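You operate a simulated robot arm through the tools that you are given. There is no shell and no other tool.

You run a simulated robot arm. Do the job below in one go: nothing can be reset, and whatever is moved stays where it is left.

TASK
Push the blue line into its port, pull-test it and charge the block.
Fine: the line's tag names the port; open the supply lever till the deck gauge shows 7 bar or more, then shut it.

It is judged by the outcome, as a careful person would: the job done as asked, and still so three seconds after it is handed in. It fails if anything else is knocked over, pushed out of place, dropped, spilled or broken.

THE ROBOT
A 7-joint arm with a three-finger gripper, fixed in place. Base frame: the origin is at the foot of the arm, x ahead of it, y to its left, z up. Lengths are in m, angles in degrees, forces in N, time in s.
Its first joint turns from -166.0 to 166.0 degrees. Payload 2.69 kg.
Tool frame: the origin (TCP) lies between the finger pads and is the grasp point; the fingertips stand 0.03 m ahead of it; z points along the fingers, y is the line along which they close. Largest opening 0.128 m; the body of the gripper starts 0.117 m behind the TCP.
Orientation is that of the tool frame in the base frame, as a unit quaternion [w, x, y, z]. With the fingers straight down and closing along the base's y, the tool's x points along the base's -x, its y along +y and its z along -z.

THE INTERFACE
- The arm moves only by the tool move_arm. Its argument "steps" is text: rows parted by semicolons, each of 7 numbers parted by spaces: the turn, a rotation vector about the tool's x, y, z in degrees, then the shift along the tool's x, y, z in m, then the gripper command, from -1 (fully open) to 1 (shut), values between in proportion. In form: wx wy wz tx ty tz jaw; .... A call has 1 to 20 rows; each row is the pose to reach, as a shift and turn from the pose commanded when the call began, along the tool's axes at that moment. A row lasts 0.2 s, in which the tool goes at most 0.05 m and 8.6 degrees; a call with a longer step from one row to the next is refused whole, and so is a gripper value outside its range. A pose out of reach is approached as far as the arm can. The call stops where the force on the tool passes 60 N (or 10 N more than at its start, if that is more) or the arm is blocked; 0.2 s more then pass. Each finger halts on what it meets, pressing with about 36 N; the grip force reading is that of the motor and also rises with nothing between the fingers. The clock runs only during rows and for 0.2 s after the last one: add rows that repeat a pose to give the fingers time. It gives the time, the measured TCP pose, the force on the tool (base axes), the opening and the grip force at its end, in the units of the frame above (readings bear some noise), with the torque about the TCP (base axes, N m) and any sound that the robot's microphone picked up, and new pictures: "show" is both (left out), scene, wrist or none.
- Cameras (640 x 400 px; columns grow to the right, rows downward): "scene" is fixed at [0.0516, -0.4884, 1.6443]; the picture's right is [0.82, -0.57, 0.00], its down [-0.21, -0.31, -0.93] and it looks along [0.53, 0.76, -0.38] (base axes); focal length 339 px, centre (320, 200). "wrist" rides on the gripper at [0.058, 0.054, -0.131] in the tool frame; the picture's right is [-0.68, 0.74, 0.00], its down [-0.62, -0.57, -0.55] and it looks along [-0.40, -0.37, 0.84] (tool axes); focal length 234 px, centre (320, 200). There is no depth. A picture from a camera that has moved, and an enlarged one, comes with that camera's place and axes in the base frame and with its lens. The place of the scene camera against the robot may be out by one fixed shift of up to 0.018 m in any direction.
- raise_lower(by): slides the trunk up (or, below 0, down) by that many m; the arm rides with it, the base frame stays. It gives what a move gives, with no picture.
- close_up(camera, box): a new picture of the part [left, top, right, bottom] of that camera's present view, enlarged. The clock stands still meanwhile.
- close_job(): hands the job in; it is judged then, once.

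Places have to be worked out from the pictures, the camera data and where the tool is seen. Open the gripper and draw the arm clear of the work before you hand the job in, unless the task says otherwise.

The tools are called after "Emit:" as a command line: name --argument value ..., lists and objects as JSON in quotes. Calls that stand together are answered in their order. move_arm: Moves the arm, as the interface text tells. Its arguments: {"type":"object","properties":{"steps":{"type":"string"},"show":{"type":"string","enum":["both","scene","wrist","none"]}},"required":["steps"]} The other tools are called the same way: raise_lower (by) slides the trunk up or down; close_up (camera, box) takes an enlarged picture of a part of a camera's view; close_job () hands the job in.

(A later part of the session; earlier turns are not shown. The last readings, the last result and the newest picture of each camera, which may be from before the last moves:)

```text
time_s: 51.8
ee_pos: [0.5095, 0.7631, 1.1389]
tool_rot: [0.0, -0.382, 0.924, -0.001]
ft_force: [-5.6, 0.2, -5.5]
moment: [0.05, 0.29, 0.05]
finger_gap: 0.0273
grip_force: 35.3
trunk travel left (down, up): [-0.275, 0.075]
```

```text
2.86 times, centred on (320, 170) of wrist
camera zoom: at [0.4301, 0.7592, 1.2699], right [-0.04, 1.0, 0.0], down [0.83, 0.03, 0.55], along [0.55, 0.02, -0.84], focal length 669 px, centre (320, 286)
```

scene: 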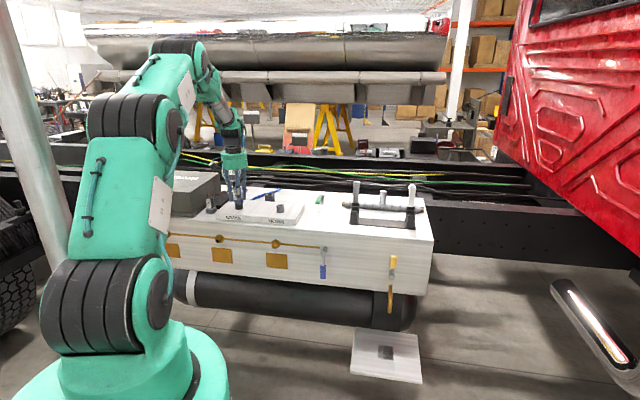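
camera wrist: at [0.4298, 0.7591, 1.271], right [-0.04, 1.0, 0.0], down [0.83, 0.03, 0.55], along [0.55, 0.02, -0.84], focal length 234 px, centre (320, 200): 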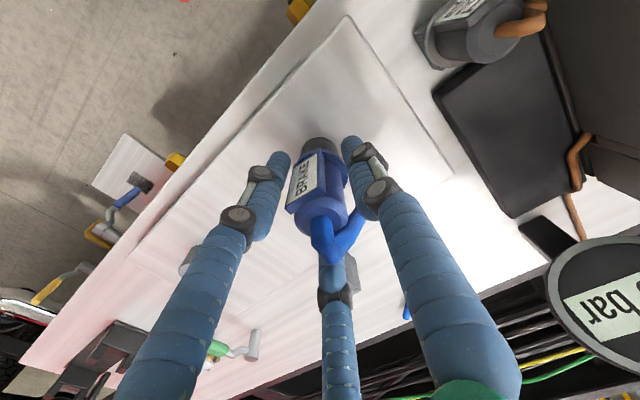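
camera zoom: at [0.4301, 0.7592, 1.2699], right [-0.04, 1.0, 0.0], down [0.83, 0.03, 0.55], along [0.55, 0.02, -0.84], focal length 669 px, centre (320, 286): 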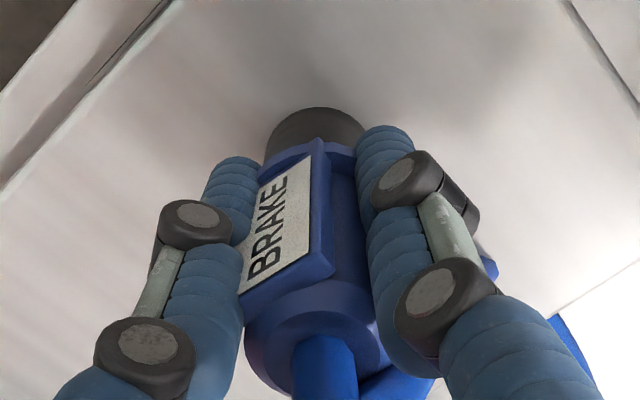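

Gripped just above the flange. I push down again, checking force and moment after 5 mm.

Emit:
move_arm --steps "0 0 0 0 0 0.0015 1; 0 0 0 0 0 0.003 1; 0 0 0 0 0 0.005 1; 0 0 0 0 0 0.005 1" --show "none"

Emit:
close_up --camera "scene" --box '[228, 184, 252, 210]'

```text
time_s: 52.8
ee_pos: [0.5092, 0.7638, 1.1381]
tool_rot: [0.003, -0.382, 0.924, 0.003]
ft_force: [-9.3, -3.5, 16.5]
moment: [-0.07, 0.31, -0.01]
finger_gap: 0.0271
grip_force: 36.2
trunk travel left (down, up): [-0.275, 0.075]
```

```text
15.38 times, centred on (240, 197) of scene
camera zoom: at [0.0516, -0.4884, 1.6443], right [0.82, -0.57, 0.0], down [-0.21, -0.31, -0.93], along [0.53, 0.76, -0.38], focal length 5215 px, centre (1551, 246)
```

zoom: 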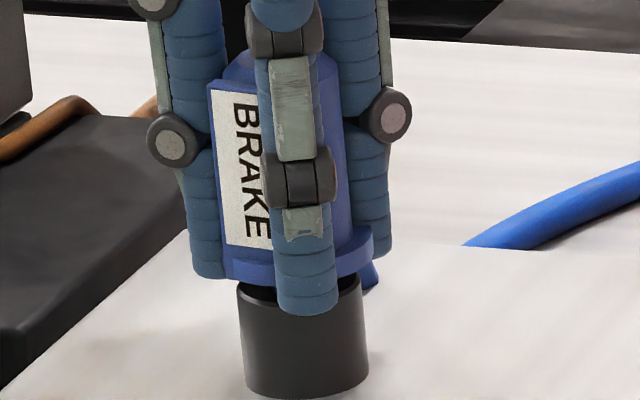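

Sideways load of about 10 N towards −x; I shift 1 mm that way and continue to push.

Emit:
move_arm --steps "0 0 0 0.0008 0.0006 0 1; 0 0 0 0.0008 0.0006 0.001 1; 0 0 0 0.0008 0.0006 0.0025 1; 0 0 0 0.0008 0.0006 0.0025 1" --show "none"

Emit:
close_up --camera "scene" --box '[228, 184, 252, 210]'

```text
time_s: 53.8
ee_pos: [0.5092, 0.7627, 1.1374]
tool_rot: [0.004, -0.381, 0.924, 0.002]
ft_force: [5.0, -2.3, 41.2]
moment: [-0.77, -0.11, 0.02]
finger_gap: 0.0274
grip_force: 36.0
trunk travel left (down, up): [-0.275, 0.075]
```

```text
15.38 times, centred on (240, 197) of scene
camera zoom: at [0.0516, -0.4884, 1.6443], right [0.82, -0.57, 0.0], down [-0.21, -0.31, -0.93], along [0.53, 0.76, -0.38], focal length 5215 px, centre (1551, 246)
```

zoom: 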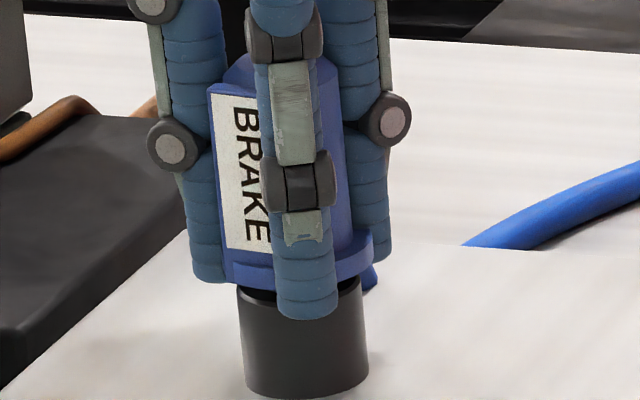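

The −0.77 N·m moment about x means the hole is trying to tip the plug's top towards +y: it's jamming at an angle. I ease off, tilt the tool 2.5° that way (pivoting about the port), and re-read.

Emit:
move_arm --steps "0 0 0 0 0 -0.002 1; 0 0 0 0 0 -0.004 1; 0.9 0.9 0 -0.0006 0.0006 -0.004 1; 1.77 1.77 0 -0.0012 0.0012 -0.004 1; 1.77 1.77 0 -0.0012 0.0012 -0.004 1" --show "none"

```text
time_s: 55.0
ee_pos: [0.5079, 0.7659, 1.1363]
tool_rot: [-0.007, -0.381, 0.924, -0.02]
ft_force: [19.5, 6.5, 26.8]
moment: [0.52, -0.52, -0.1]
finger_gap: 0.0271
grip_force: 36.0
trunk travel left (down, up): [-0.275, 0.075]
```

The moment reversed, so about 1.5° is right; there's now a +x side load. I tilt back 0.8° and shift 2 mm to +x.

Emit:
move_arm --steps "-0.3 -0.3 0 -0.001 -0.0005 0 1; -0.57 -0.57 0 -0.0019 -0.0009 0 1; -0.57 -0.57 0 -0.0019 -0.0009 0 1" --show "none"

Emit:
close_up --camera "scene" --box '[228, 184, 252, 210]'

```text
time_s: 55.8
ee_pos: [0.5097, 0.7638, 1.1382]
tool_rot: [-0.005, -0.382, 0.924, -0.013]
ft_force: [1.9, -4.5, 26.3]
moment: [0.16, 0.08, -0.01]
finger_gap: 0.0271
grip_force: 35.6
trunk travel left (down, up): [-0.275, 0.075]
```

```text
15.38 times, centred on (240, 197) of scene
camera zoom: at [0.0516, -0.4884, 1.6443], right [0.82, -0.57, 0.0], down [-0.21, -0.31, -0.93], along [0.53, 0.76, -0.38], focal length 5215 px, centre (1551, 246)
```

zoom: 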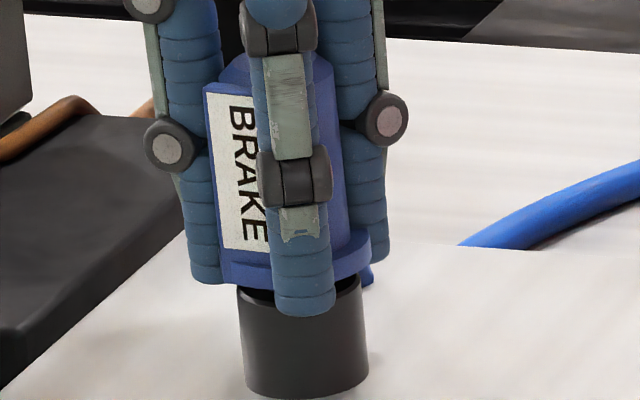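

Balanced now: 26 N straight down with almost no side load or moment. I push further in small steps.

Emit:
move_arm --steps "0 0 0 0 0 0.001 1; 0 0 0 0 0 0.002 1; 0 0 0 0 0 0.003 1; 0 0 0 0 0 0.003 1" --show "none"

Emit:
close_up --camera "scene" --box '[228, 184, 252, 210]'

```text
time_s: 56.8
ee_pos: [0.5085, 0.7651, 1.136]
tool_rot: [-0.004, -0.383, 0.924, -0.012]
ft_force: [-12.9, -16.3, 40.5]
moment: [-0.08, 0.59, 0.24]
finger_gap: 0.0272
grip_force: 36.2
trunk travel left (down, up): [-0.275, 0.075]
```

```text
15.38 times, centred on (240, 197) of scene
camera zoom: at [0.0516, -0.4884, 1.6443], right [0.82, -0.57, 0.0], down [-0.21, -0.31, -0.93], along [0.53, 0.76, -0.38], focal length 5215 px, centre (1551, 246)
```

zoom: 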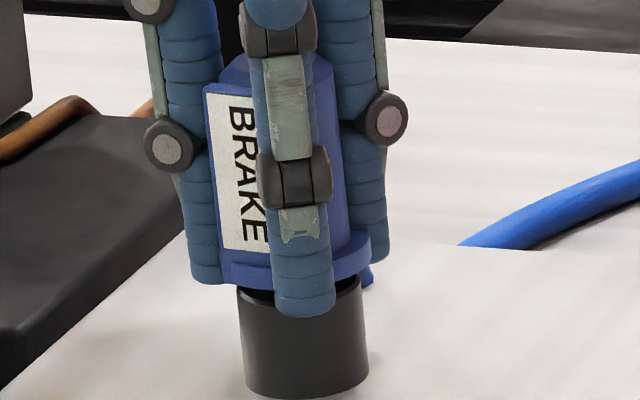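

Side load of 21 N towards −n has built up. I shift 2 mm that way, take back half a degree of tilt and press a little more.

Emit:
move_arm --steps "-0.2 -0.2 0 0.001 0 0 1; -0.35 -0.35 0 0.002 0 0 1; -0.35 -0.35 0 0.002 0 0.001 1; -0.35 -0.35 0 0.002 0 0.002 1; -0.35 -0.35 0 0.002 0 0.002 1" --show "none"

Emit:
close_up --camera "scene" --box '[228, 184, 252, 210]'

```text
time_s: 58.0
ee_pos: [0.5088, 0.7639, 1.1377]
tool_rot: [0.0, -0.382, 0.924, -0.008]
ft_force: [-2.3, -2.4, 54.3]
moment: [0.46, 0.27, -0.03]
finger_gap: 0.0267
grip_force: 36.3
trunk travel left (down, up): [-0.275, 0.075]
```

```text
15.38 times, centred on (240, 197) of scene
camera zoom: at [0.0516, -0.4884, 1.6443], right [0.82, -0.57, 0.0], down [-0.21, -0.31, -0.93], along [0.53, 0.76, -0.38], focal length 5215 px, centre (1551, 246)
```

zoom: 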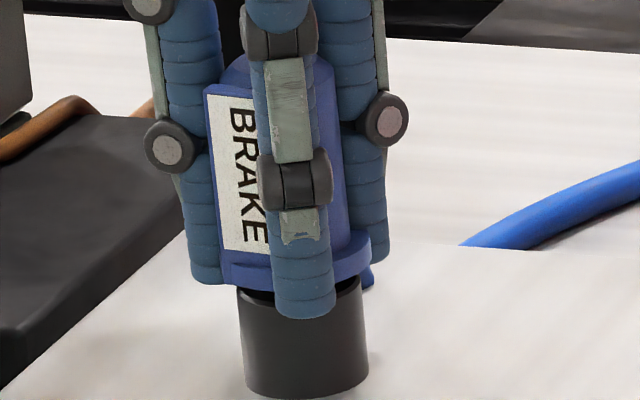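

All the hard stops came at the same TCP height (~1.137), whatever the plug's depth: my fingertips, 0.03 m ahead of the TCP, are landing on the port rim. After the earlier slip I'm holding the plug too low. I ease up, open, and regrip about 14 mm higher.

Emit:
move_arm --steps "0 0 0 0 0 -0.003 1; 0 0 0 0 0 -0.006 1; -0.4 -0.4 0 0 0 -0.006 0.7; -0.85 -0.85 0 0 0 -0.007 0.4; -0.85 -0.85 0 0 0 -0.01 0.25; -0.85 -0.85 0 0 0 -0.015 0.25; -0.85 -0.85 0 0 0 -0.02 0.25; -0.85 -0.85 0 0 0 -0.02 0.25" --show "both"

Emit:
close_up --camera "scene" --box '[228, 184, 252, 210]'

Emit:
close_up --camera "wrist" --box '[265, 100, 375, 240]'

```text
time_s: 59.8
ee_pos: [0.5081, 0.7648, 1.1522]
tool_rot: [0.001, -0.381, 0.924, 0.0]
ft_force: [-0.1, 0.5, -0.4]
moment: [-0.01, 0.0, -0.01]
finger_gap: 0.0481
grip_force: 0.1
trunk travel left (down, up): [-0.275, 0.075]
camera wrist: at [0.4293, 0.7598, 1.2825], right [-0.04, 1.0, 0.0], down [0.83, 0.03, 0.55], along [0.55, 0.02, -0.84], focal length 234 px, centre (320, 200)
```

scene: 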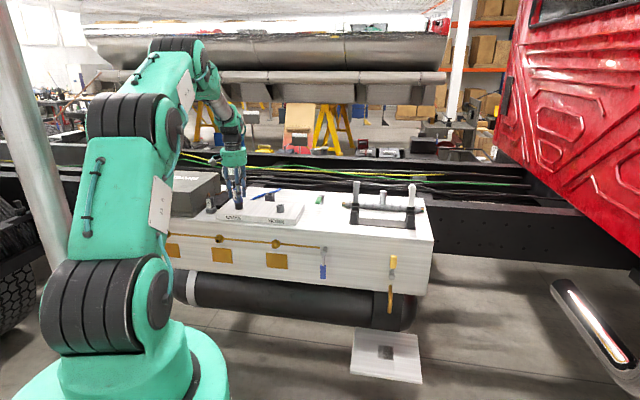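
wrist: 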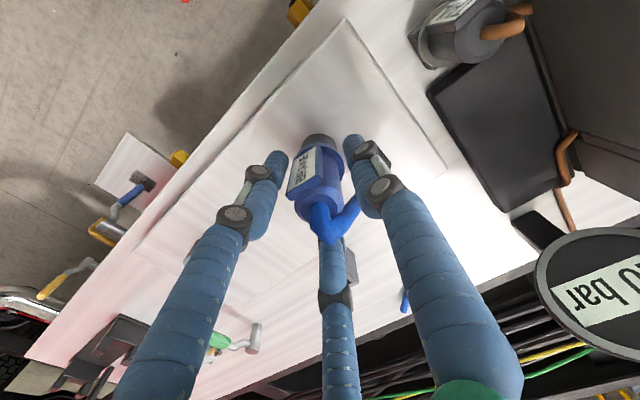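

```text
15.38 times, centred on (240, 197) of scene
camera zoom: at [0.0516, -0.4884, 1.6443], right [0.82, -0.57, 0.0], down [-0.21, -0.31, -0.93], along [0.53, 0.76, -0.38], focal length 5215 px, centre (1551, 246)
```

zoom: 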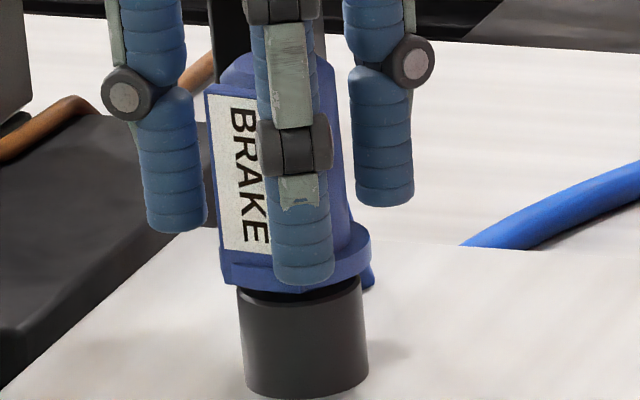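

```text
2.86 times, centred on (320, 170) of wrist
camera zoom: at [0.4293, 0.7598, 1.2825], right [-0.04, 1.0, 0.0], down [0.83, 0.03, 0.55], along [0.55, 0.02, -0.84], focal length 669 px, centre (320, 286)
```

zoom: 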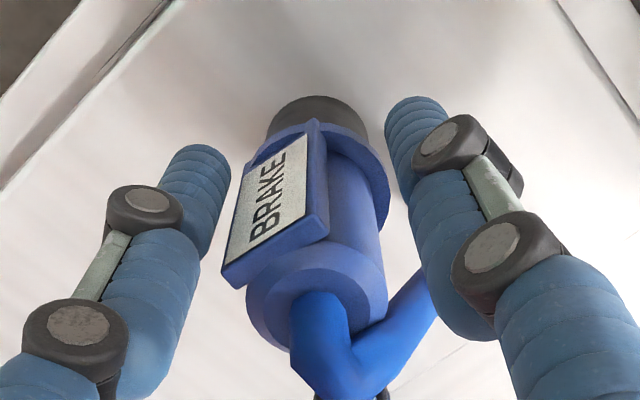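

Plug stands in the port; my tips are now well above the flange level. I close on the upper body.

Emit:
move_arm --steps "0 0 0 0 0 0 0.4; 0 0 0 0 0 0 0.55; 0 0 0 0 0 0 0.8; 0 0 0 0 0 0 1; 0 0 0 0 0 0 1" --show "none"

Emit:
close_up --camera "scene" --box '[228, 184, 252, 210]'

Emit:
close_up --camera "wrist" --box '[265, 100, 375, 240]'

```text
time_s: 61.0
ee_pos: [0.5093, 0.7636, 1.1522]
tool_rot: [0.001, -0.382, 0.924, 0.001]
ft_force: [-0.5, -7.0, -0.8]
moment: [-0.4, 0.02, -0.1]
finger_gap: 0.0271
grip_force: 35.8
trunk travel left (down, up): [-0.275, 0.075]
```

```text
15.38 times, centred on (240, 197) of scene
camera zoom: at [0.0516, -0.4884, 1.6443], right [0.82, -0.57, 0.0], down [-0.21, -0.31, -0.93], along [0.53, 0.76, -0.38], focal length 5215 px, centre (1551, 246)
```

zoom: 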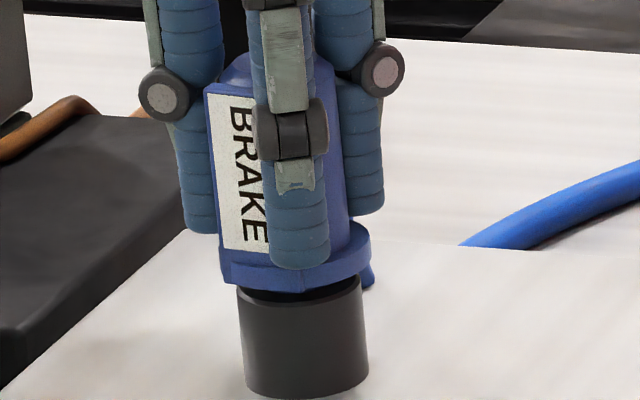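

```text
2.86 times, centred on (320, 170) of wrist
camera zoom: at [0.4294, 0.7594, 1.2826], right [-0.04, 1.0, 0.0], down [0.83, 0.03, 0.55], along [0.55, 0.02, -0.84], focal length 669 px, centre (320, 286)
```

zoom: 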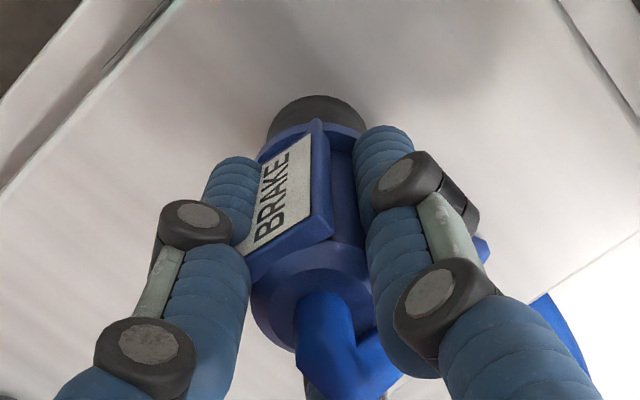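

Gripped higher, with a small 7 N side load. I nudge 0.7 mm to −y to relieve it and push down in 1.5 mm steps.

Emit:
move_arm --steps "0 0 0 0.0005 -0.0005 0 1; 0 0 0 0.0005 -0.0005 0.0015 1; 0 0 0 0.0005 -0.0005 0.003 1; 0 0 0 0.0005 -0.0005 0.0045 1; 0 0 0 0.0005 -0.0005 0.006 1; 0 0 0 0.0005 -0.0005 0.006 1" --show "none"

Emit:
close_up --camera "scene" --box '[228, 184, 252, 210]'

```text
time_s: 62.4
ee_pos: [0.5083, 0.7635, 1.1501]
tool_rot: [0.003, -0.382, 0.924, 0.002]
ft_force: [1.1, 3.2, 33.7]
moment: [0.22, -0.08, -0.02]
finger_gap: 0.0268
grip_force: 36.1
trunk travel left (down, up): [-0.275, 0.075]
```

```text
15.38 times, centred on (240, 197) of scene
camera zoom: at [0.0516, -0.4884, 1.6443], right [0.82, -0.57, 0.0], down [-0.21, -0.31, -0.93], along [0.53, 0.76, -0.38], focal length 5215 px, centre (1551, 246)
```

zoom: 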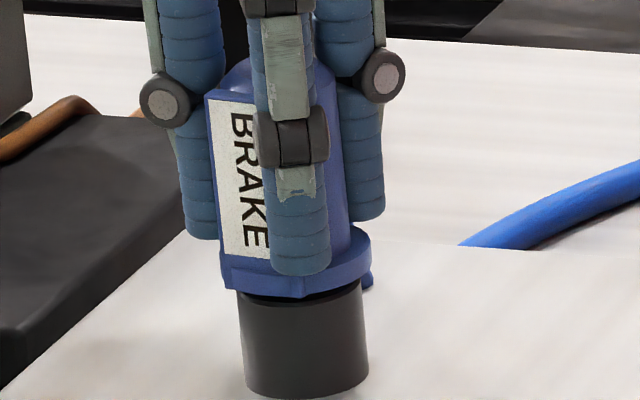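

33.7 N straight, the plug is moving down with me. I continue.

Emit:
move_arm --steps "0 0 0 0 0 0.001 1; 0 0 0 0 0 0.002 1; 0 0 0 0 0 0.003 1; 0 0 0 0 0 0.003 1" --show "none"

Emit:
close_up --camera "scene" --box '[228, 184, 252, 210]'

```text
time_s: 63.4
ee_pos: [0.5081, 0.7641, 1.1445]
tool_rot: [0.002, -0.382, 0.924, 0.002]
ft_force: [4.1, 4.3, 34.6]
moment: [0.27, -0.24, 0.02]
finger_gap: 0.0273
grip_force: 36.0
trunk travel left (down, up): [-0.275, 0.075]
```

```text
15.38 times, centred on (240, 197) of scene
camera zoom: at [0.0516, -0.4884, 1.6443], right [0.82, -0.57, 0.0], down [-0.21, -0.31, -0.93], along [0.53, 0.76, -0.38], focal length 5215 px, centre (1551, 246)
```

zoom: 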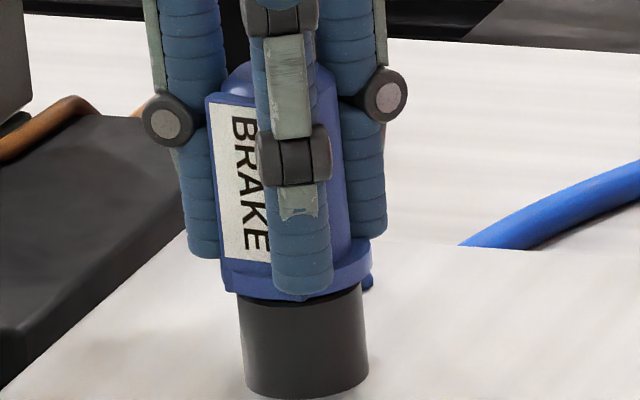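

The plug reached the same depth as before at ~35 N, which is just where my grip slips, so I can't press harder this way. I open, rise above it, and will press on the plug's top shoulder with the fingertips straddling the hose.

Emit:
move_arm --steps "0 0 0 0 0 -0.001 0.6; 0 0 0 0 0 -0.003 0.25; 0 0 0 0 0 -0.012 0.2; 0 0 0 0 0 -0.025 0.2; 0 0 0 0 0 -0.04 0.2; 0 0 0 0 0 -0.055 0.2; 0 0 0 0 0 -0.065 0.2; 0 0 0 0 0 -0.065 0.2" --show "both"

Emit:
close_up --camera "scene" --box '[224, 170, 256, 210]'

Emit:
close_up --camera "wrist" --box '[265, 80, 375, 220]'

```text
time_s: 65.2
ee_pos: [0.5083, 0.7652, 1.2072]
tool_rot: [0.001, -0.381, 0.924, 0.001]
ft_force: [-0.6, 0.7, 0.1]
moment: [0.02, 0.0, -0.03]
finger_gap: 0.0511
grip_force: 0.1
trunk travel left (down, up): [-0.275, 0.075]
camera wrist: at [0.4298, 0.7599, 1.3383], right [-0.04, 1.0, 0.0], down [0.83, 0.03, 0.55], along [0.55, 0.02, -0.84], focal length 234 px, centre (320, 200)
```

scene: 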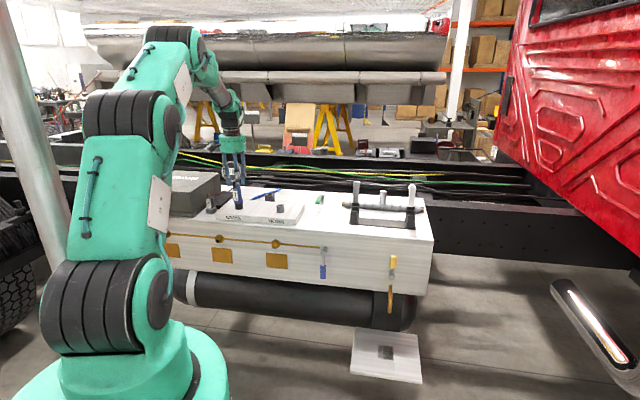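
wrist: 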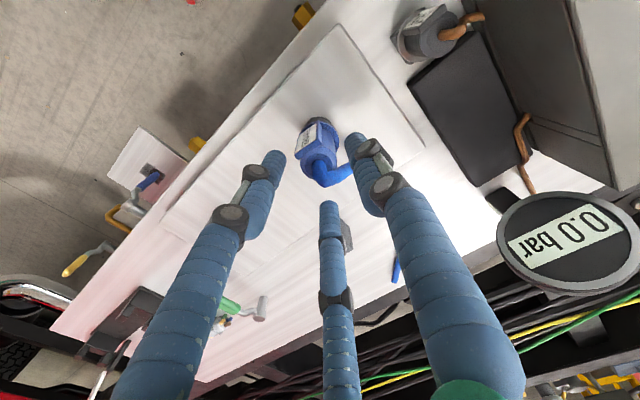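

```text
10.00 times, centred on (240, 190) of scene
camera zoom: at [0.0516, -0.4884, 1.6443], right [0.82, -0.57, 0.0], down [-0.21, -0.31, -0.93], along [0.53, 0.76, -0.38], focal length 3390 px, centre (1120, 300)
```

zoom: 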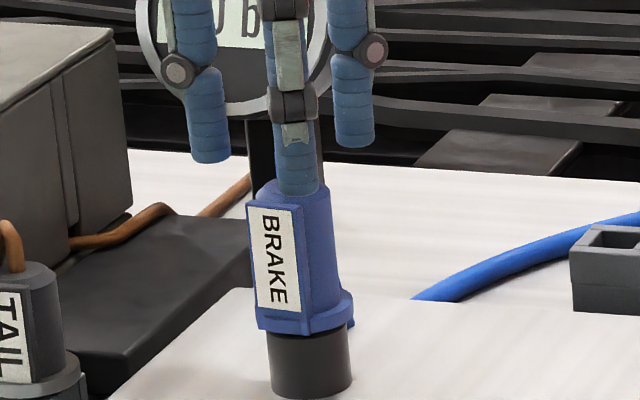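

```text
2.86 times, centred on (320, 150) of wrist
camera zoom: at [0.4298, 0.7599, 1.3383], right [-0.04, 1.0, 0.0], down [0.83, 0.03, 0.55], along [0.55, 0.02, -0.84], focal length 669 px, centre (320, 343)
```

zoom: 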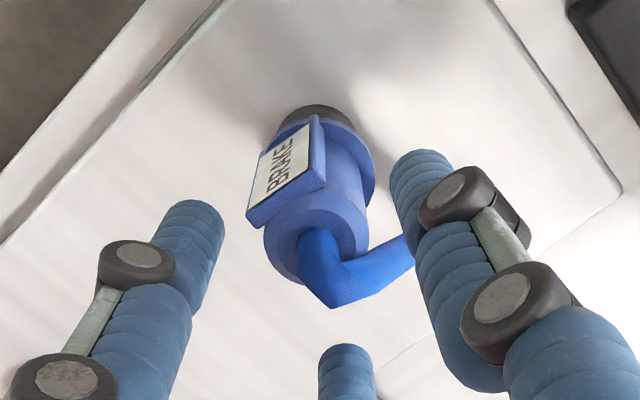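

The plug now stands alone and unobstructed in the BRAKE port. I enlarge the flange/rim joint to judge how far it still has to go.

Emit:
close_up --camera "scene" --box '[230, 184, 250, 212]'

Emit:
close_up --camera "wrist" --box '[290, 105, 370, 195]'

```text
14.29 times, centred on (240, 198) of scene
camera zoom: at [0.0516, -0.4884, 1.6443], right [0.82, -0.57, 0.0], down [-0.21, -0.31, -0.93], along [0.53, 0.76, -0.38], focal length 4842 px, centre (1463, 229)
```

zoom: 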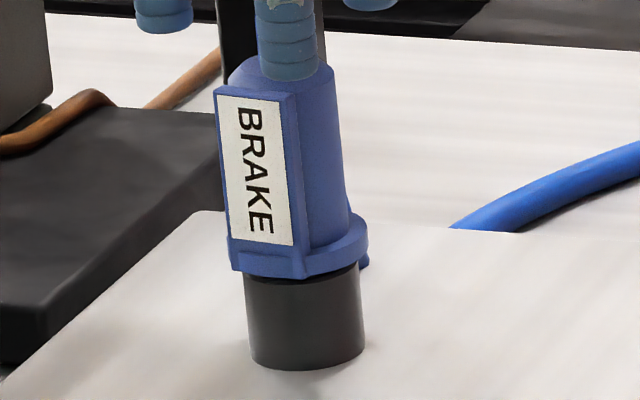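

```text
4.44 times, centred on (330, 150) of wrist
camera zoom: at [0.4298, 0.7599, 1.3383], right [-0.04, 1.0, 0.0], down [0.83, 0.03, 0.55], along [0.55, 0.02, -0.84], focal length 1041 px, centre (276, 422)
```

zoom: 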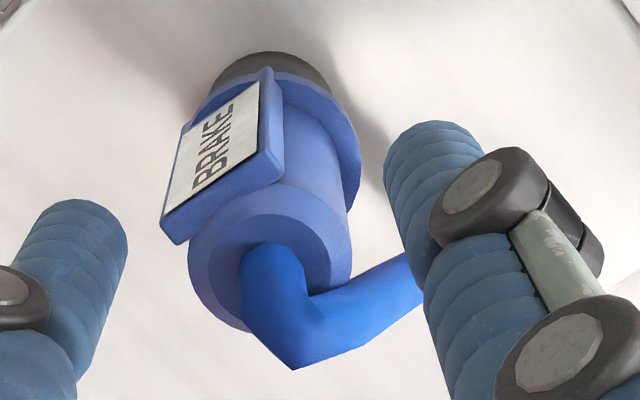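

The flange is still about 2 mm above the rim. I centre over the plug's top (shift 5 mm towards the robot), narrow the jaws to 0.019 m to straddle the hose, and come down onto the shoulder.

Emit:
move_arm --steps "0 0 0 0.0025 -0.0007 0 0.35; 0 0 0 0.0045 -0.0014 0 0.5; 0 0 0 0.0045 -0.0014 0 0.7; 0 0 0 0.0045 -0.0014 0 0.7; 0 0 0 0.0045 -0.0014 0.003 0.7; 0 0 0 0.0045 -0.0014 0.003 0.7" --show "none"

Emit:
close_up --camera "scene" --box '[224, 170, 256, 210]'

Emit:
close_up --camera "wrist" --box '[265, 80, 375, 220]'

```text
time_s: 66.6
ee_pos: [0.5074, 0.7595, 1.2035]
tool_rot: [0.001, -0.382, 0.924, 0.002]
ft_force: [0.5, -0.2, 0.0]
moment: [-0.01, 0.01, 0.0]
finger_gap: 0.0193
grip_force: 0.0
trunk travel left (down, up): [-0.275, 0.075]
```

```text
10.00 times, centred on (240, 190) of scene
camera zoom: at [0.0516, -0.4884, 1.6443], right [0.82, -0.57, 0.0], down [-0.21, -0.31, -0.93], along [0.53, 0.76, -0.38], focal length 3390 px, centre (1120, 300)
```

zoom: 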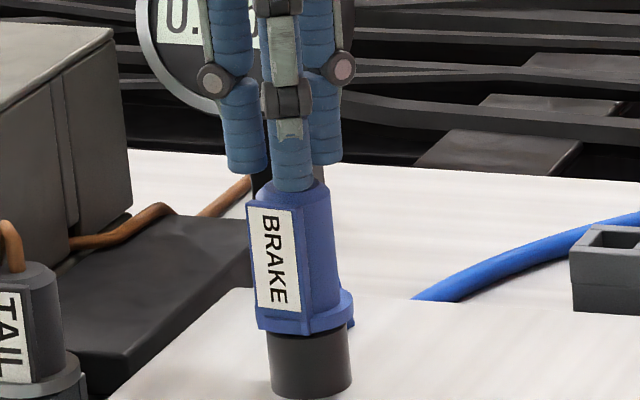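

```text
2.86 times, centred on (320, 150) of wrist
camera zoom: at [0.4277, 0.7557, 1.3354], right [-0.04, 1.0, 0.0], down [0.83, 0.03, 0.55], along [0.55, 0.02, -0.84], focal length 669 px, centre (320, 343)
```

zoom: 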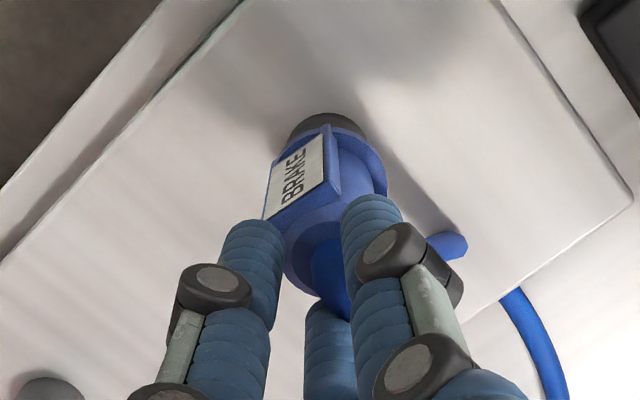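

The fingertips straddle the hose above the shoulder. I lower in 2 mm steps until they touch and press.

Emit:
move_arm --steps "0 0 0 0 0 0.002 0.7; 0 0 0 0 0 0.004 0.7; 0 0 0 0 0 0.006 0.7; 0 0 0 0 0 0.008 0.7; 0 0 0 0 0 0.01 0.7; 0 0 0 0 0 0.01 0.7" --show "none"

Emit:
close_up --camera "scene" --box '[230, 184, 250, 212]'

```text
time_s: 68.0
ee_pos: [0.5078, 0.7598, 1.1974]
tool_rot: [0.003, -0.382, 0.924, 0.002]
ft_force: [1.1, 1.4, 15.8]
moment: [0.05, -0.08, -0.02]
finger_gap: 0.019
grip_force: 0.1
trunk travel left (down, up): [-0.275, 0.075]
```

```text
14.29 times, centred on (240, 198) of scene
camera zoom: at [0.0516, -0.4884, 1.6443], right [0.82, -0.57, 0.0], down [-0.21, -0.31, -0.93], along [0.53, 0.76, -0.38], focal length 4842 px, centre (1463, 229)
```

zoom: 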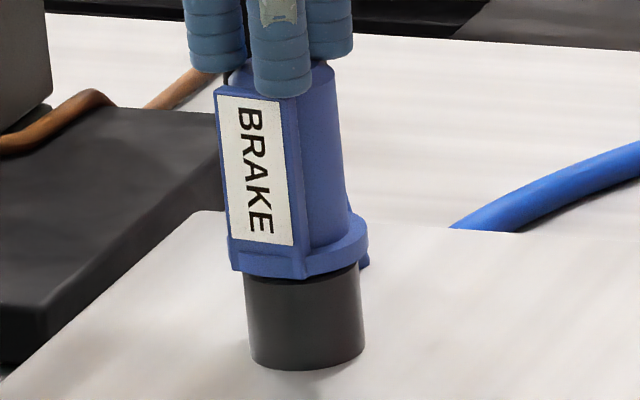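

Contact at 16 N, well centred with no moment. I press harder, in 1 mm steps.

Emit:
move_arm --steps "0 0 0 0 0 0.001 0.7; 0 0 0 0 0 0.002 0.7; 0 0 0 0 0 0.003 0.7; 0 0 0 0 0 0.003 0.7" --show "none"

Emit:
close_up --camera "scene" --box '[230, 184, 250, 212]'

```text
time_s: 69.0
ee_pos: [0.5067, 0.7604, 1.1973]
tool_rot: [0.004, -0.382, 0.924, 0.002]
ft_force: [1.0, 1.6, 44.2]
moment: [0.25, -0.27, -0.02]
finger_gap: 0.0202
grip_force: 0.5
trunk travel left (down, up): [-0.275, 0.075]
```

```text
14.29 times, centred on (240, 198) of scene
camera zoom: at [0.0516, -0.4884, 1.6443], right [0.82, -0.57, 0.0], down [-0.21, -0.31, -0.93], along [0.53, 0.76, -0.38], focal length 4842 px, centre (1463, 229)
```

zoom: 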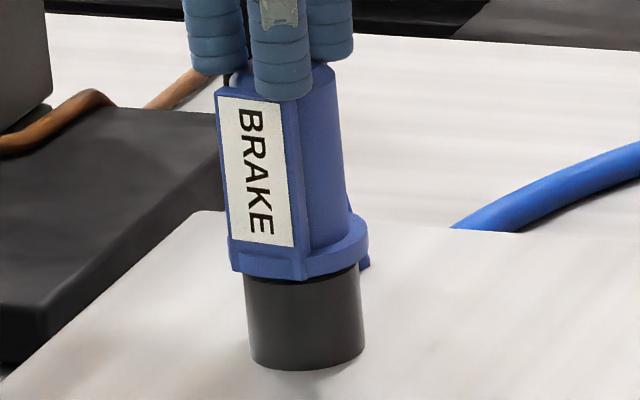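

44 N with barely any movement. I press on to the force limit.

Emit:
move_arm --steps "0 0 0 0 0 0.001 0.7; 0 0 0 0 0 0.002 0.7; 0 0 0 0 0 0.002 0.7" --show "none"

Emit:
close_up --camera "scene" --box '[230, 184, 250, 212]'

```text
time_s: 69.9
ee_pos: [0.5078, 0.7624, 1.1973]
tool_rot: [0.006, -0.382, 0.924, 0.004]
ft_force: [1.9, 2.9, 13.7]
moment: [0.09, -0.03, 0.01]
finger_gap: 0.02
grip_force: 0.4
trunk travel left (down, up): [-0.275, 0.075]
stopped in row 3: the force on the tool passed its limit at 61 N (the readings are from after the stop); the commanded pose is now the measured one
```

```text
14.29 times, centred on (240, 198) of scene
camera zoom: at [0.0516, -0.4884, 1.6443], right [0.82, -0.57, 0.0], down [-0.21, -0.31, -0.93], along [0.53, 0.76, -0.38], focal length 4842 px, centre (1463, 229)
```

zoom: 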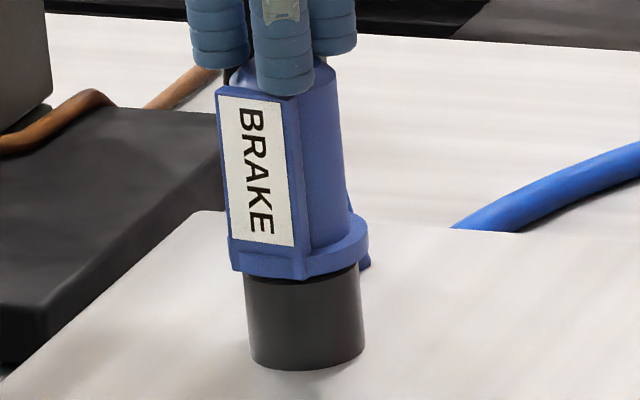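

It took 61 N without moving, so the plug is bottomed in the port. I go up, open, and regrip the body at mid height to repeat the pull-test more gently.

Emit:
move_arm --steps "0 0 0 0 0 -0.004 0.7; 0 0 0 0 0 -0.01 0.45; 0 0 0 -0.0015 0 -0.01 0.2; 0 0 0 -0.003 0 -0.01 0.2; 0 0 0 -0.003 0 0.002 0.2; 0 0 0 -0.003 0 0.018 0.2; 0 0 0 -0.003 0 0.034 0.2; 0 0 0 -0.003 0 0.046 0.2; 0 0 0 -0.003 0 0.046 0.2" --show "both"

Emit:
close_up --camera "scene" --box '[230, 184, 250, 212]'

Emit:
close_up --camera "wrist" --box '[265, 100, 375, 240]'

```text
time_s: 71.9
ee_pos: [0.5097, 0.7641, 1.1471]
tool_rot: [0.003, -0.382, 0.924, 0.002]
ft_force: [-1.0, 0.7, -0.1]
moment: [-0.02, -0.02, -0.03]
finger_gap: 0.051
grip_force: 0.1
trunk travel left (down, up): [-0.275, 0.075]
camera wrist: at [0.43, 0.7582, 1.2782], right [-0.04, 1.0, 0.01], down [0.83, 0.03, 0.55], along [0.55, 0.03, -0.83], focal length 234 px, centre (320, 200)
```

scene: 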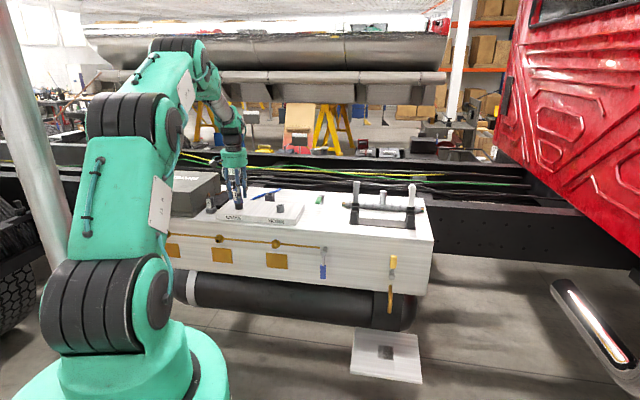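
wrist: 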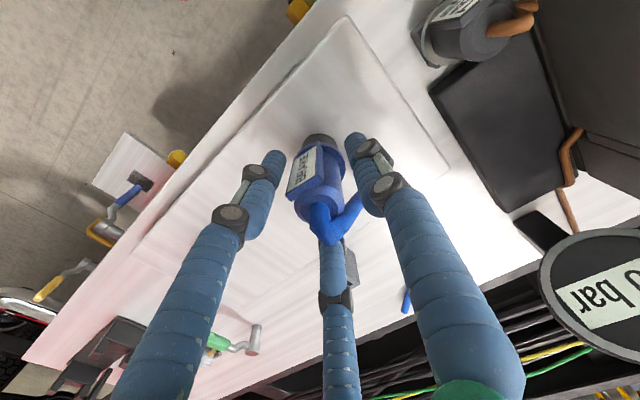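

```text
14.29 times, centred on (240, 198) of scene
camera zoom: at [0.0516, -0.4884, 1.6443], right [0.82, -0.57, 0.0], down [-0.21, -0.31, -0.93], along [0.53, 0.76, -0.38], focal length 4842 px, centre (1463, 229)
```

zoom: 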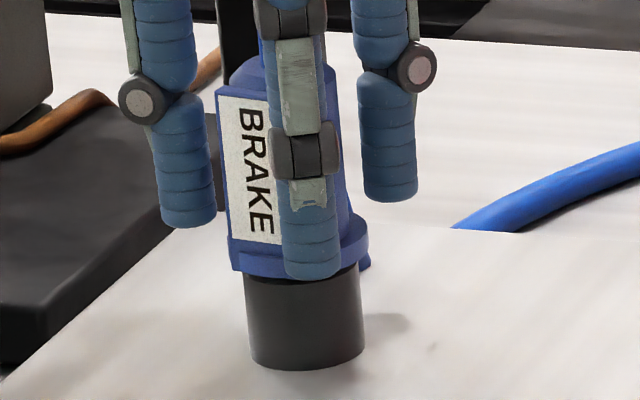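

```text
2.86 times, centred on (320, 170) of wrist
camera zoom: at [0.43, 0.7582, 1.2782], right [-0.04, 1.0, 0.01], down [0.83, 0.03, 0.55], along [0.55, 0.03, -0.83], focal length 669 px, centre (320, 286)
```

zoom: 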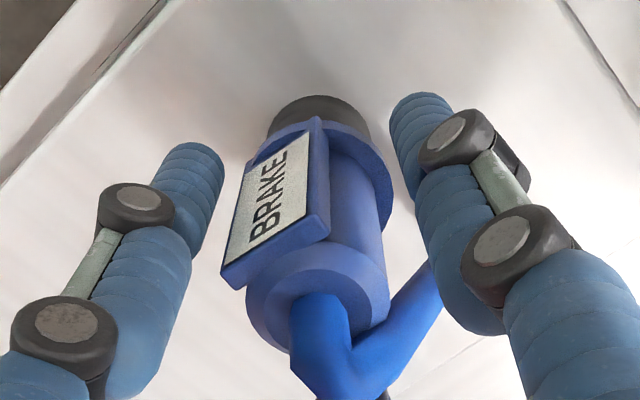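

Emit:
move_arm --steps "0 0 0 0 0 0 0.4; 0 0 0 0 0 0 0.55; 0 0 0 0 0 0 0.8; 0 0 0 0 0 0 1; 0 0 0 0 0 0 1" --show "none"

Emit:
close_up --camera "scene" --box '[230, 184, 250, 212]'

```text
time_s: 73.1
ee_pos: [0.5095, 0.7628, 1.1467]
tool_rot: [0.004, -0.382, 0.924, 0.002]
ft_force: [-7.0, -3.0, 0.4]
moment: [-0.13, 0.39, -0.01]
finger_gap: 0.0271
grip_force: 36.3
trunk travel left (down, up): [-0.275, 0.075]
```

```text
14.29 times, centred on (240, 198) of scene
camera zoom: at [0.0516, -0.4884, 1.6443], right [0.82, -0.57, 0.0], down [-0.21, -0.31, -0.93], along [0.53, 0.76, -0.38], focal length 4842 px, centre (1463, 229)
```

zoom: 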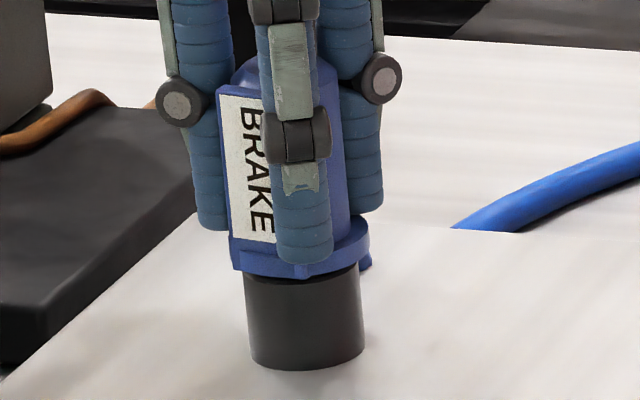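

Gripped with the plug bottomed; I relieve the small side load and pull up by 1 mm steps.

Emit:
move_arm --steps "0 0 0 0.0007 0.0003 0 1; 0 0 0 0.0007 0.0003 -0.001 1; 0 0 0 0.0007 0.0003 -0.001 1" --show "none"

Emit:
close_up --camera "scene" --box '[230, 184, 250, 212]'

Emit:
move_arm --steps "0 0 0 0 0 -0.001 1; 0 0 0 0 0 -0.001 1" --show "none"

Emit:
close_up --camera "scene" --box '[230, 184, 250, 212]'

```text
time_s: 73.9
ee_pos: [0.5092, 0.764, 1.1481]
tool_rot: [0.003, -0.382, 0.924, 0.002]
ft_force: [1.1, 1.1, -10.0]
moment: [0.03, -0.02, 0.01]
finger_gap: 0.0271
grip_force: 36.0
trunk travel left (down, up): [-0.275, 0.075]
```

```text
14.29 times, centred on (240, 198) of scene
camera zoom: at [0.0516, -0.4884, 1.6443], right [0.82, -0.57, 0.0], down [-0.21, -0.31, -0.93], along [0.53, 0.76, -0.38], focal length 4842 px, centre (1463, 229)
```

zoom: 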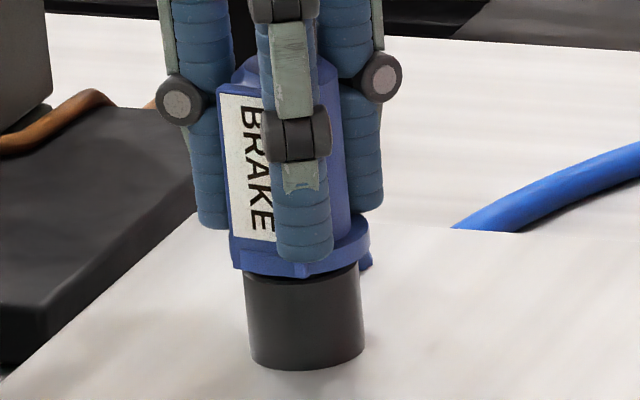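

```text
time_s: 74.5
ee_pos: [0.5091, 0.7642, 1.1494]
tool_rot: [0.002, -0.382, 0.924, 0.001]
ft_force: [-1.5, -0.7, -16.4]
moment: [-0.11, 0.08, 0.02]
finger_gap: 0.0273
grip_force: 36.3
trunk travel left (down, up): [-0.275, 0.075]
```

```text
14.29 times, centred on (240, 198) of scene
camera zoom: at [0.0516, -0.4884, 1.6443], right [0.82, -0.57, 0.0], down [-0.21, -0.31, -0.93], along [0.53, 0.76, -0.38], focal length 4842 px, centre (1463, 229)
```

zoom: 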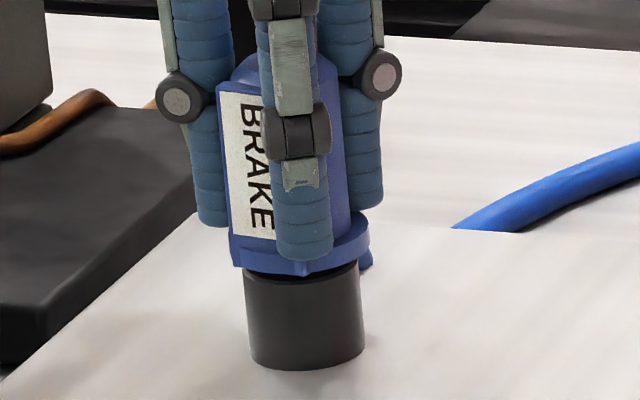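

At 16 N pull it has risen only about 1 mm. I hold to see whether it creeps.

Emit:
move_arm --steps "0 0 0 0 0 0 1; 0 0 0 0 0 0 1; 0 0 0 0 0 0 1; 0 0 0 0 0 0 1" --show "none"

Emit:
close_up --camera "scene" --box '[230, 184, 250, 212]'

```text
time_s: 75.5
ee_pos: [0.5093, 0.763, 1.1504]
tool_rot: [0.002, -0.382, 0.924, 0.003]
ft_force: [-3.0, -4.6, -16.0]
moment: [-0.29, 0.2, 0.0]
finger_gap: 0.0269
grip_force: 35.9
trunk travel left (down, up): [-0.275, 0.075]
```

```text
14.29 times, centred on (240, 198) of scene
camera zoom: at [0.0516, -0.4884, 1.6443], right [0.82, -0.57, 0.0], down [-0.21, -0.31, -0.93], along [0.53, 0.76, -0.38], focal length 4842 px, centre (1463, 229)
```

zoom: 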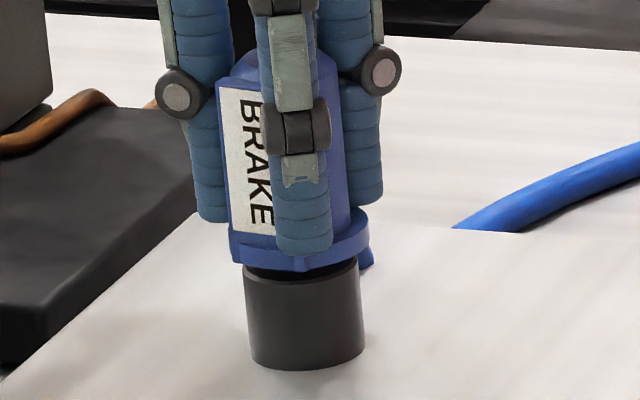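

Under a steady 16 N it slowly creeps out, so it's only held by friction, not locked. I push it back down with a small left-right twist, as one would with a push-fit, listening for a click.

Emit:
move_arm --steps "0 0 0 0 0 0.003 1; 0 0 4 0 0 0.005 1; 0 0 -2 0 0 0.006 1; 0 0 -6 0 0 0.007 1; 0 0 0 0 0 0.008 1; 0 0 5 0 0 0.008 1; 0 0 0 0 0 0.008 1; 0 0 0 0 0 0.008 1" --show "none"

Emit:
close_up --camera "scene" --box '[230, 184, 250, 212]'

```text
time_s: 77.3
ee_pos: [0.5093, 0.7632, 1.144]
tool_rot: [0.004, -0.381, 0.924, 0.003]
ft_force: [-0.7, 6.2, 20.7]
moment: [0.38, -0.01, 0.01]
finger_gap: 0.027
grip_force: 36.1
trunk travel left (down, up): [-0.275, 0.075]
```

```text
14.29 times, centred on (240, 198) of scene
camera zoom: at [0.0516, -0.4884, 1.6443], right [0.82, -0.57, 0.0], down [-0.21, -0.31, -0.93], along [0.53, 0.76, -0.38], focal length 4842 px, centre (1463, 229)
```

zoom: 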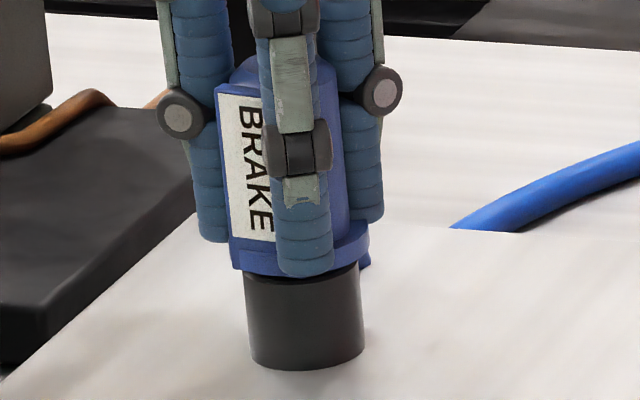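

Emit:
move_arm --steps "0 0 4 -0.0004 0.0004 0.001 1; 0 0 -2 -0.0004 0.0004 0.002 1; 0 0 -5 -0.0004 0.0004 0.003 1; 0 0 1 -0.0004 0.0004 0.003 1; 0 0 5 -0.0004 0.0004 0.0035 1; 0 0 0 -0.0004 0.0004 0.0035 1; 0 0 0 -0.0004 0.0004 0.0035 1" --show "none"

Emit:
close_up --camera "scene" --box '[230, 184, 250, 212]'

Emit:
close_up --camera "wrist" --box '[265, 100, 375, 240]'

```text
time_s: 78.9
ee_pos: [0.5099, 0.7643, 1.1384]
tool_rot: [0.004, -0.382, 0.924, 0.002]
ft_force: [-0.8, 2.4, 16.8]
moment: [0.18, 0.03, 0.04]
finger_gap: 0.0274
grip_force: 35.4
trunk travel left (down, up): [-0.275, 0.075]
```

```text
14.29 times, centred on (240, 198) of scene
camera zoom: at [0.0516, -0.4884, 1.6443], right [0.82, -0.57, 0.0], down [-0.21, -0.31, -0.93], along [0.53, 0.76, -0.38], focal length 4842 px, centre (1463, 229)
```

zoom: 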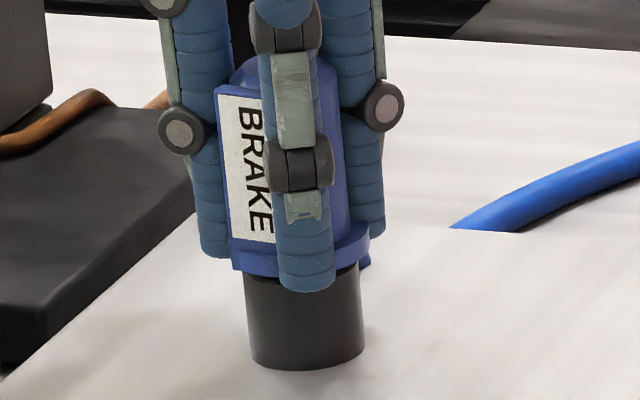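

```text
2.86 times, centred on (320, 170) of wrist
camera zoom: at [0.4292, 0.7579, 1.2696], right [-0.04, 1.0, 0.01], down [0.83, 0.03, 0.55], along [0.55, 0.03, -0.83], focal length 669 px, centre (320, 286)
```

zoom: 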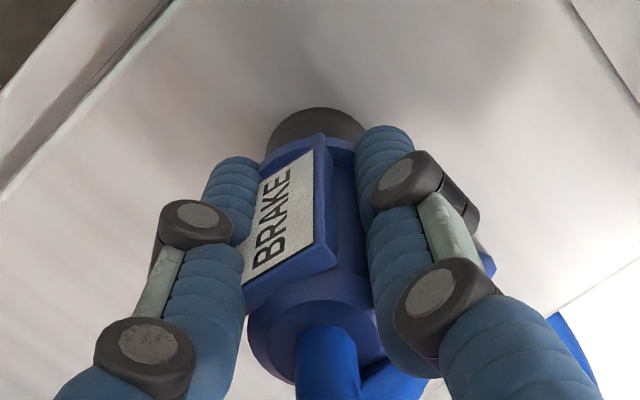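

The plug is bottomed but not clearly locked. I want a low, front-on look at the flange/rim gap, so I release it, rise clear and bring the wrist camera round to the front.

Emit:
move_arm --steps "0 0 0 0 0 -0.001 0.6; 0 0 0 0 0 -0.003 0.2; 0 0 0 0 0 -0.02 0.1; 0 0 0 0 0 -0.045 0.1; 0 0 0 0 0 -0.07 0.1; 0 0 0 0 0 -0.1 0.1; 0 0 0 0 0 -0.1 0.1" --show "none"

Emit:
move_arm --steps "0 0 -6.1 0.033 0 0 -0.2; 0 0 -12.3 0.066 0 0 -0.2; 0 0 -18.4 0.099 0 0 -0.2; 0 0 -24.5 0.132 0 0 -0.2; 0 0 -30.7 0.165 0 0 -0.2; 0 0 -36.8 0.198 0 0 -0.2; 0 0 -42.95 0.198 0 0 -0.2; 0 0 -42.95 0.198 0 0 -0.2" --show "wrist"

```text
time_s: 80.5
ee_pos: [0.509, 0.7635, 1.2396]
tool_rot: [0.004, -0.381, 0.924, 0.003]
ft_force: [-0.1, 0.1, 0.4]
moment: [0.0, -0.04, 0.03]
finger_gap: 0.0579
grip_force: 0.0
trunk travel left (down, up): [-0.275, 0.075]
```

```text
time_s: 82.3
ee_pos: [0.37, 0.6235, 1.2369]
tool_rot: [0.003, -0.694, 0.72, 0.001]
ft_force: [-0.5, -0.1, 0.1]
moment: [-0.04, -0.03, 0.0]
finger_gap: 0.077
grip_force: 0.1
trunk travel left (down, up): [-0.275, 0.075]
camera wrist: at [0.3144, 0.565, 1.3668], right [-0.71, 0.7, 0.0], down [0.58, 0.59, 0.56], along [0.39, 0.4, -0.83], focal length 234 px, centre (320, 200)
```

wrist: 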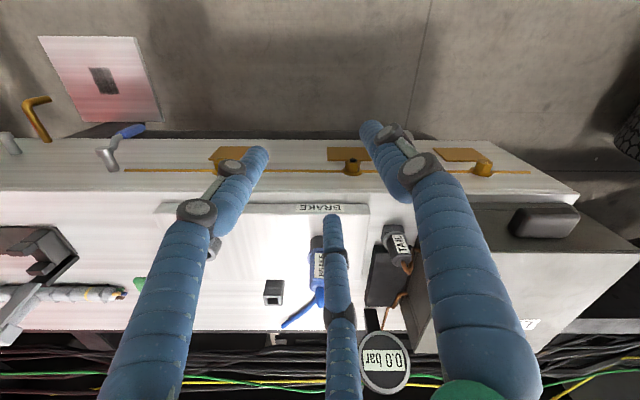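

Emit:
move_arm --steps "5.7 -6.1 0 0 0 0 -0.2; 11.4 -12.2 0 0 0 0 -0.2; 17.1 -18.4 0 0 0 0 -0.2; 22.9 -24.5 0 0 0 0 -0.2; 28.6 -30.7 0 0 0 0 -0.2; 28.6 -30.7 0 0 0 0 -0.2" --show "both"

```text
time_s: 83.7
ee_pos: [0.3701, 0.6264, 1.234]
tool_rot: [0.36, -0.648, 0.671, 0.007]
ft_force: [2.2, 2.0, -1.8]
moment: [-0.1, 0.0, -0.08]
finger_gap: 0.0766
grip_force: 0.1
trunk travel left (down, up): [-0.275, 0.075]
camera wrist: at [0.2668, 0.5209, 1.2779], right [-0.71, 0.7, 0.0], down [0.17, 0.18, 0.97], along [0.68, 0.69, -0.25], focal length 234 px, centre (320, 200)
```

scene: 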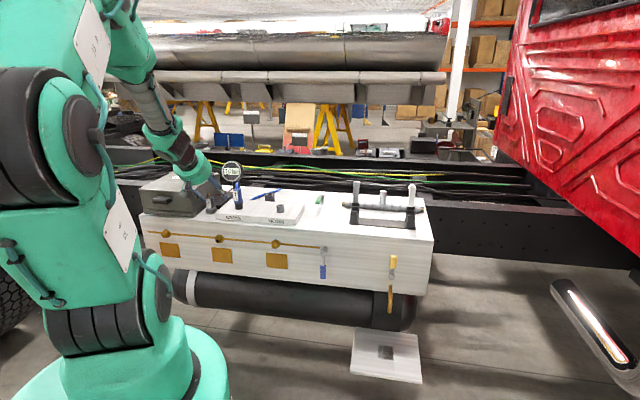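
wrist: 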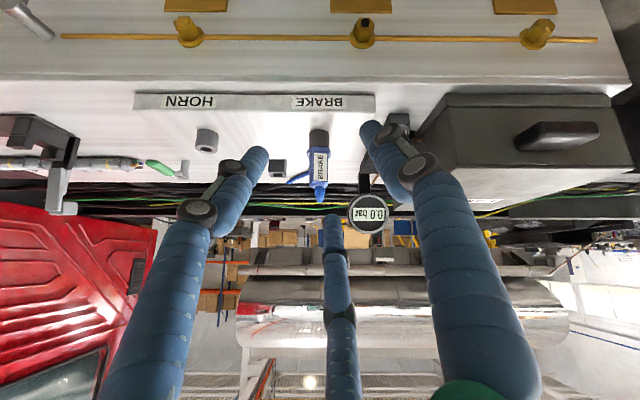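

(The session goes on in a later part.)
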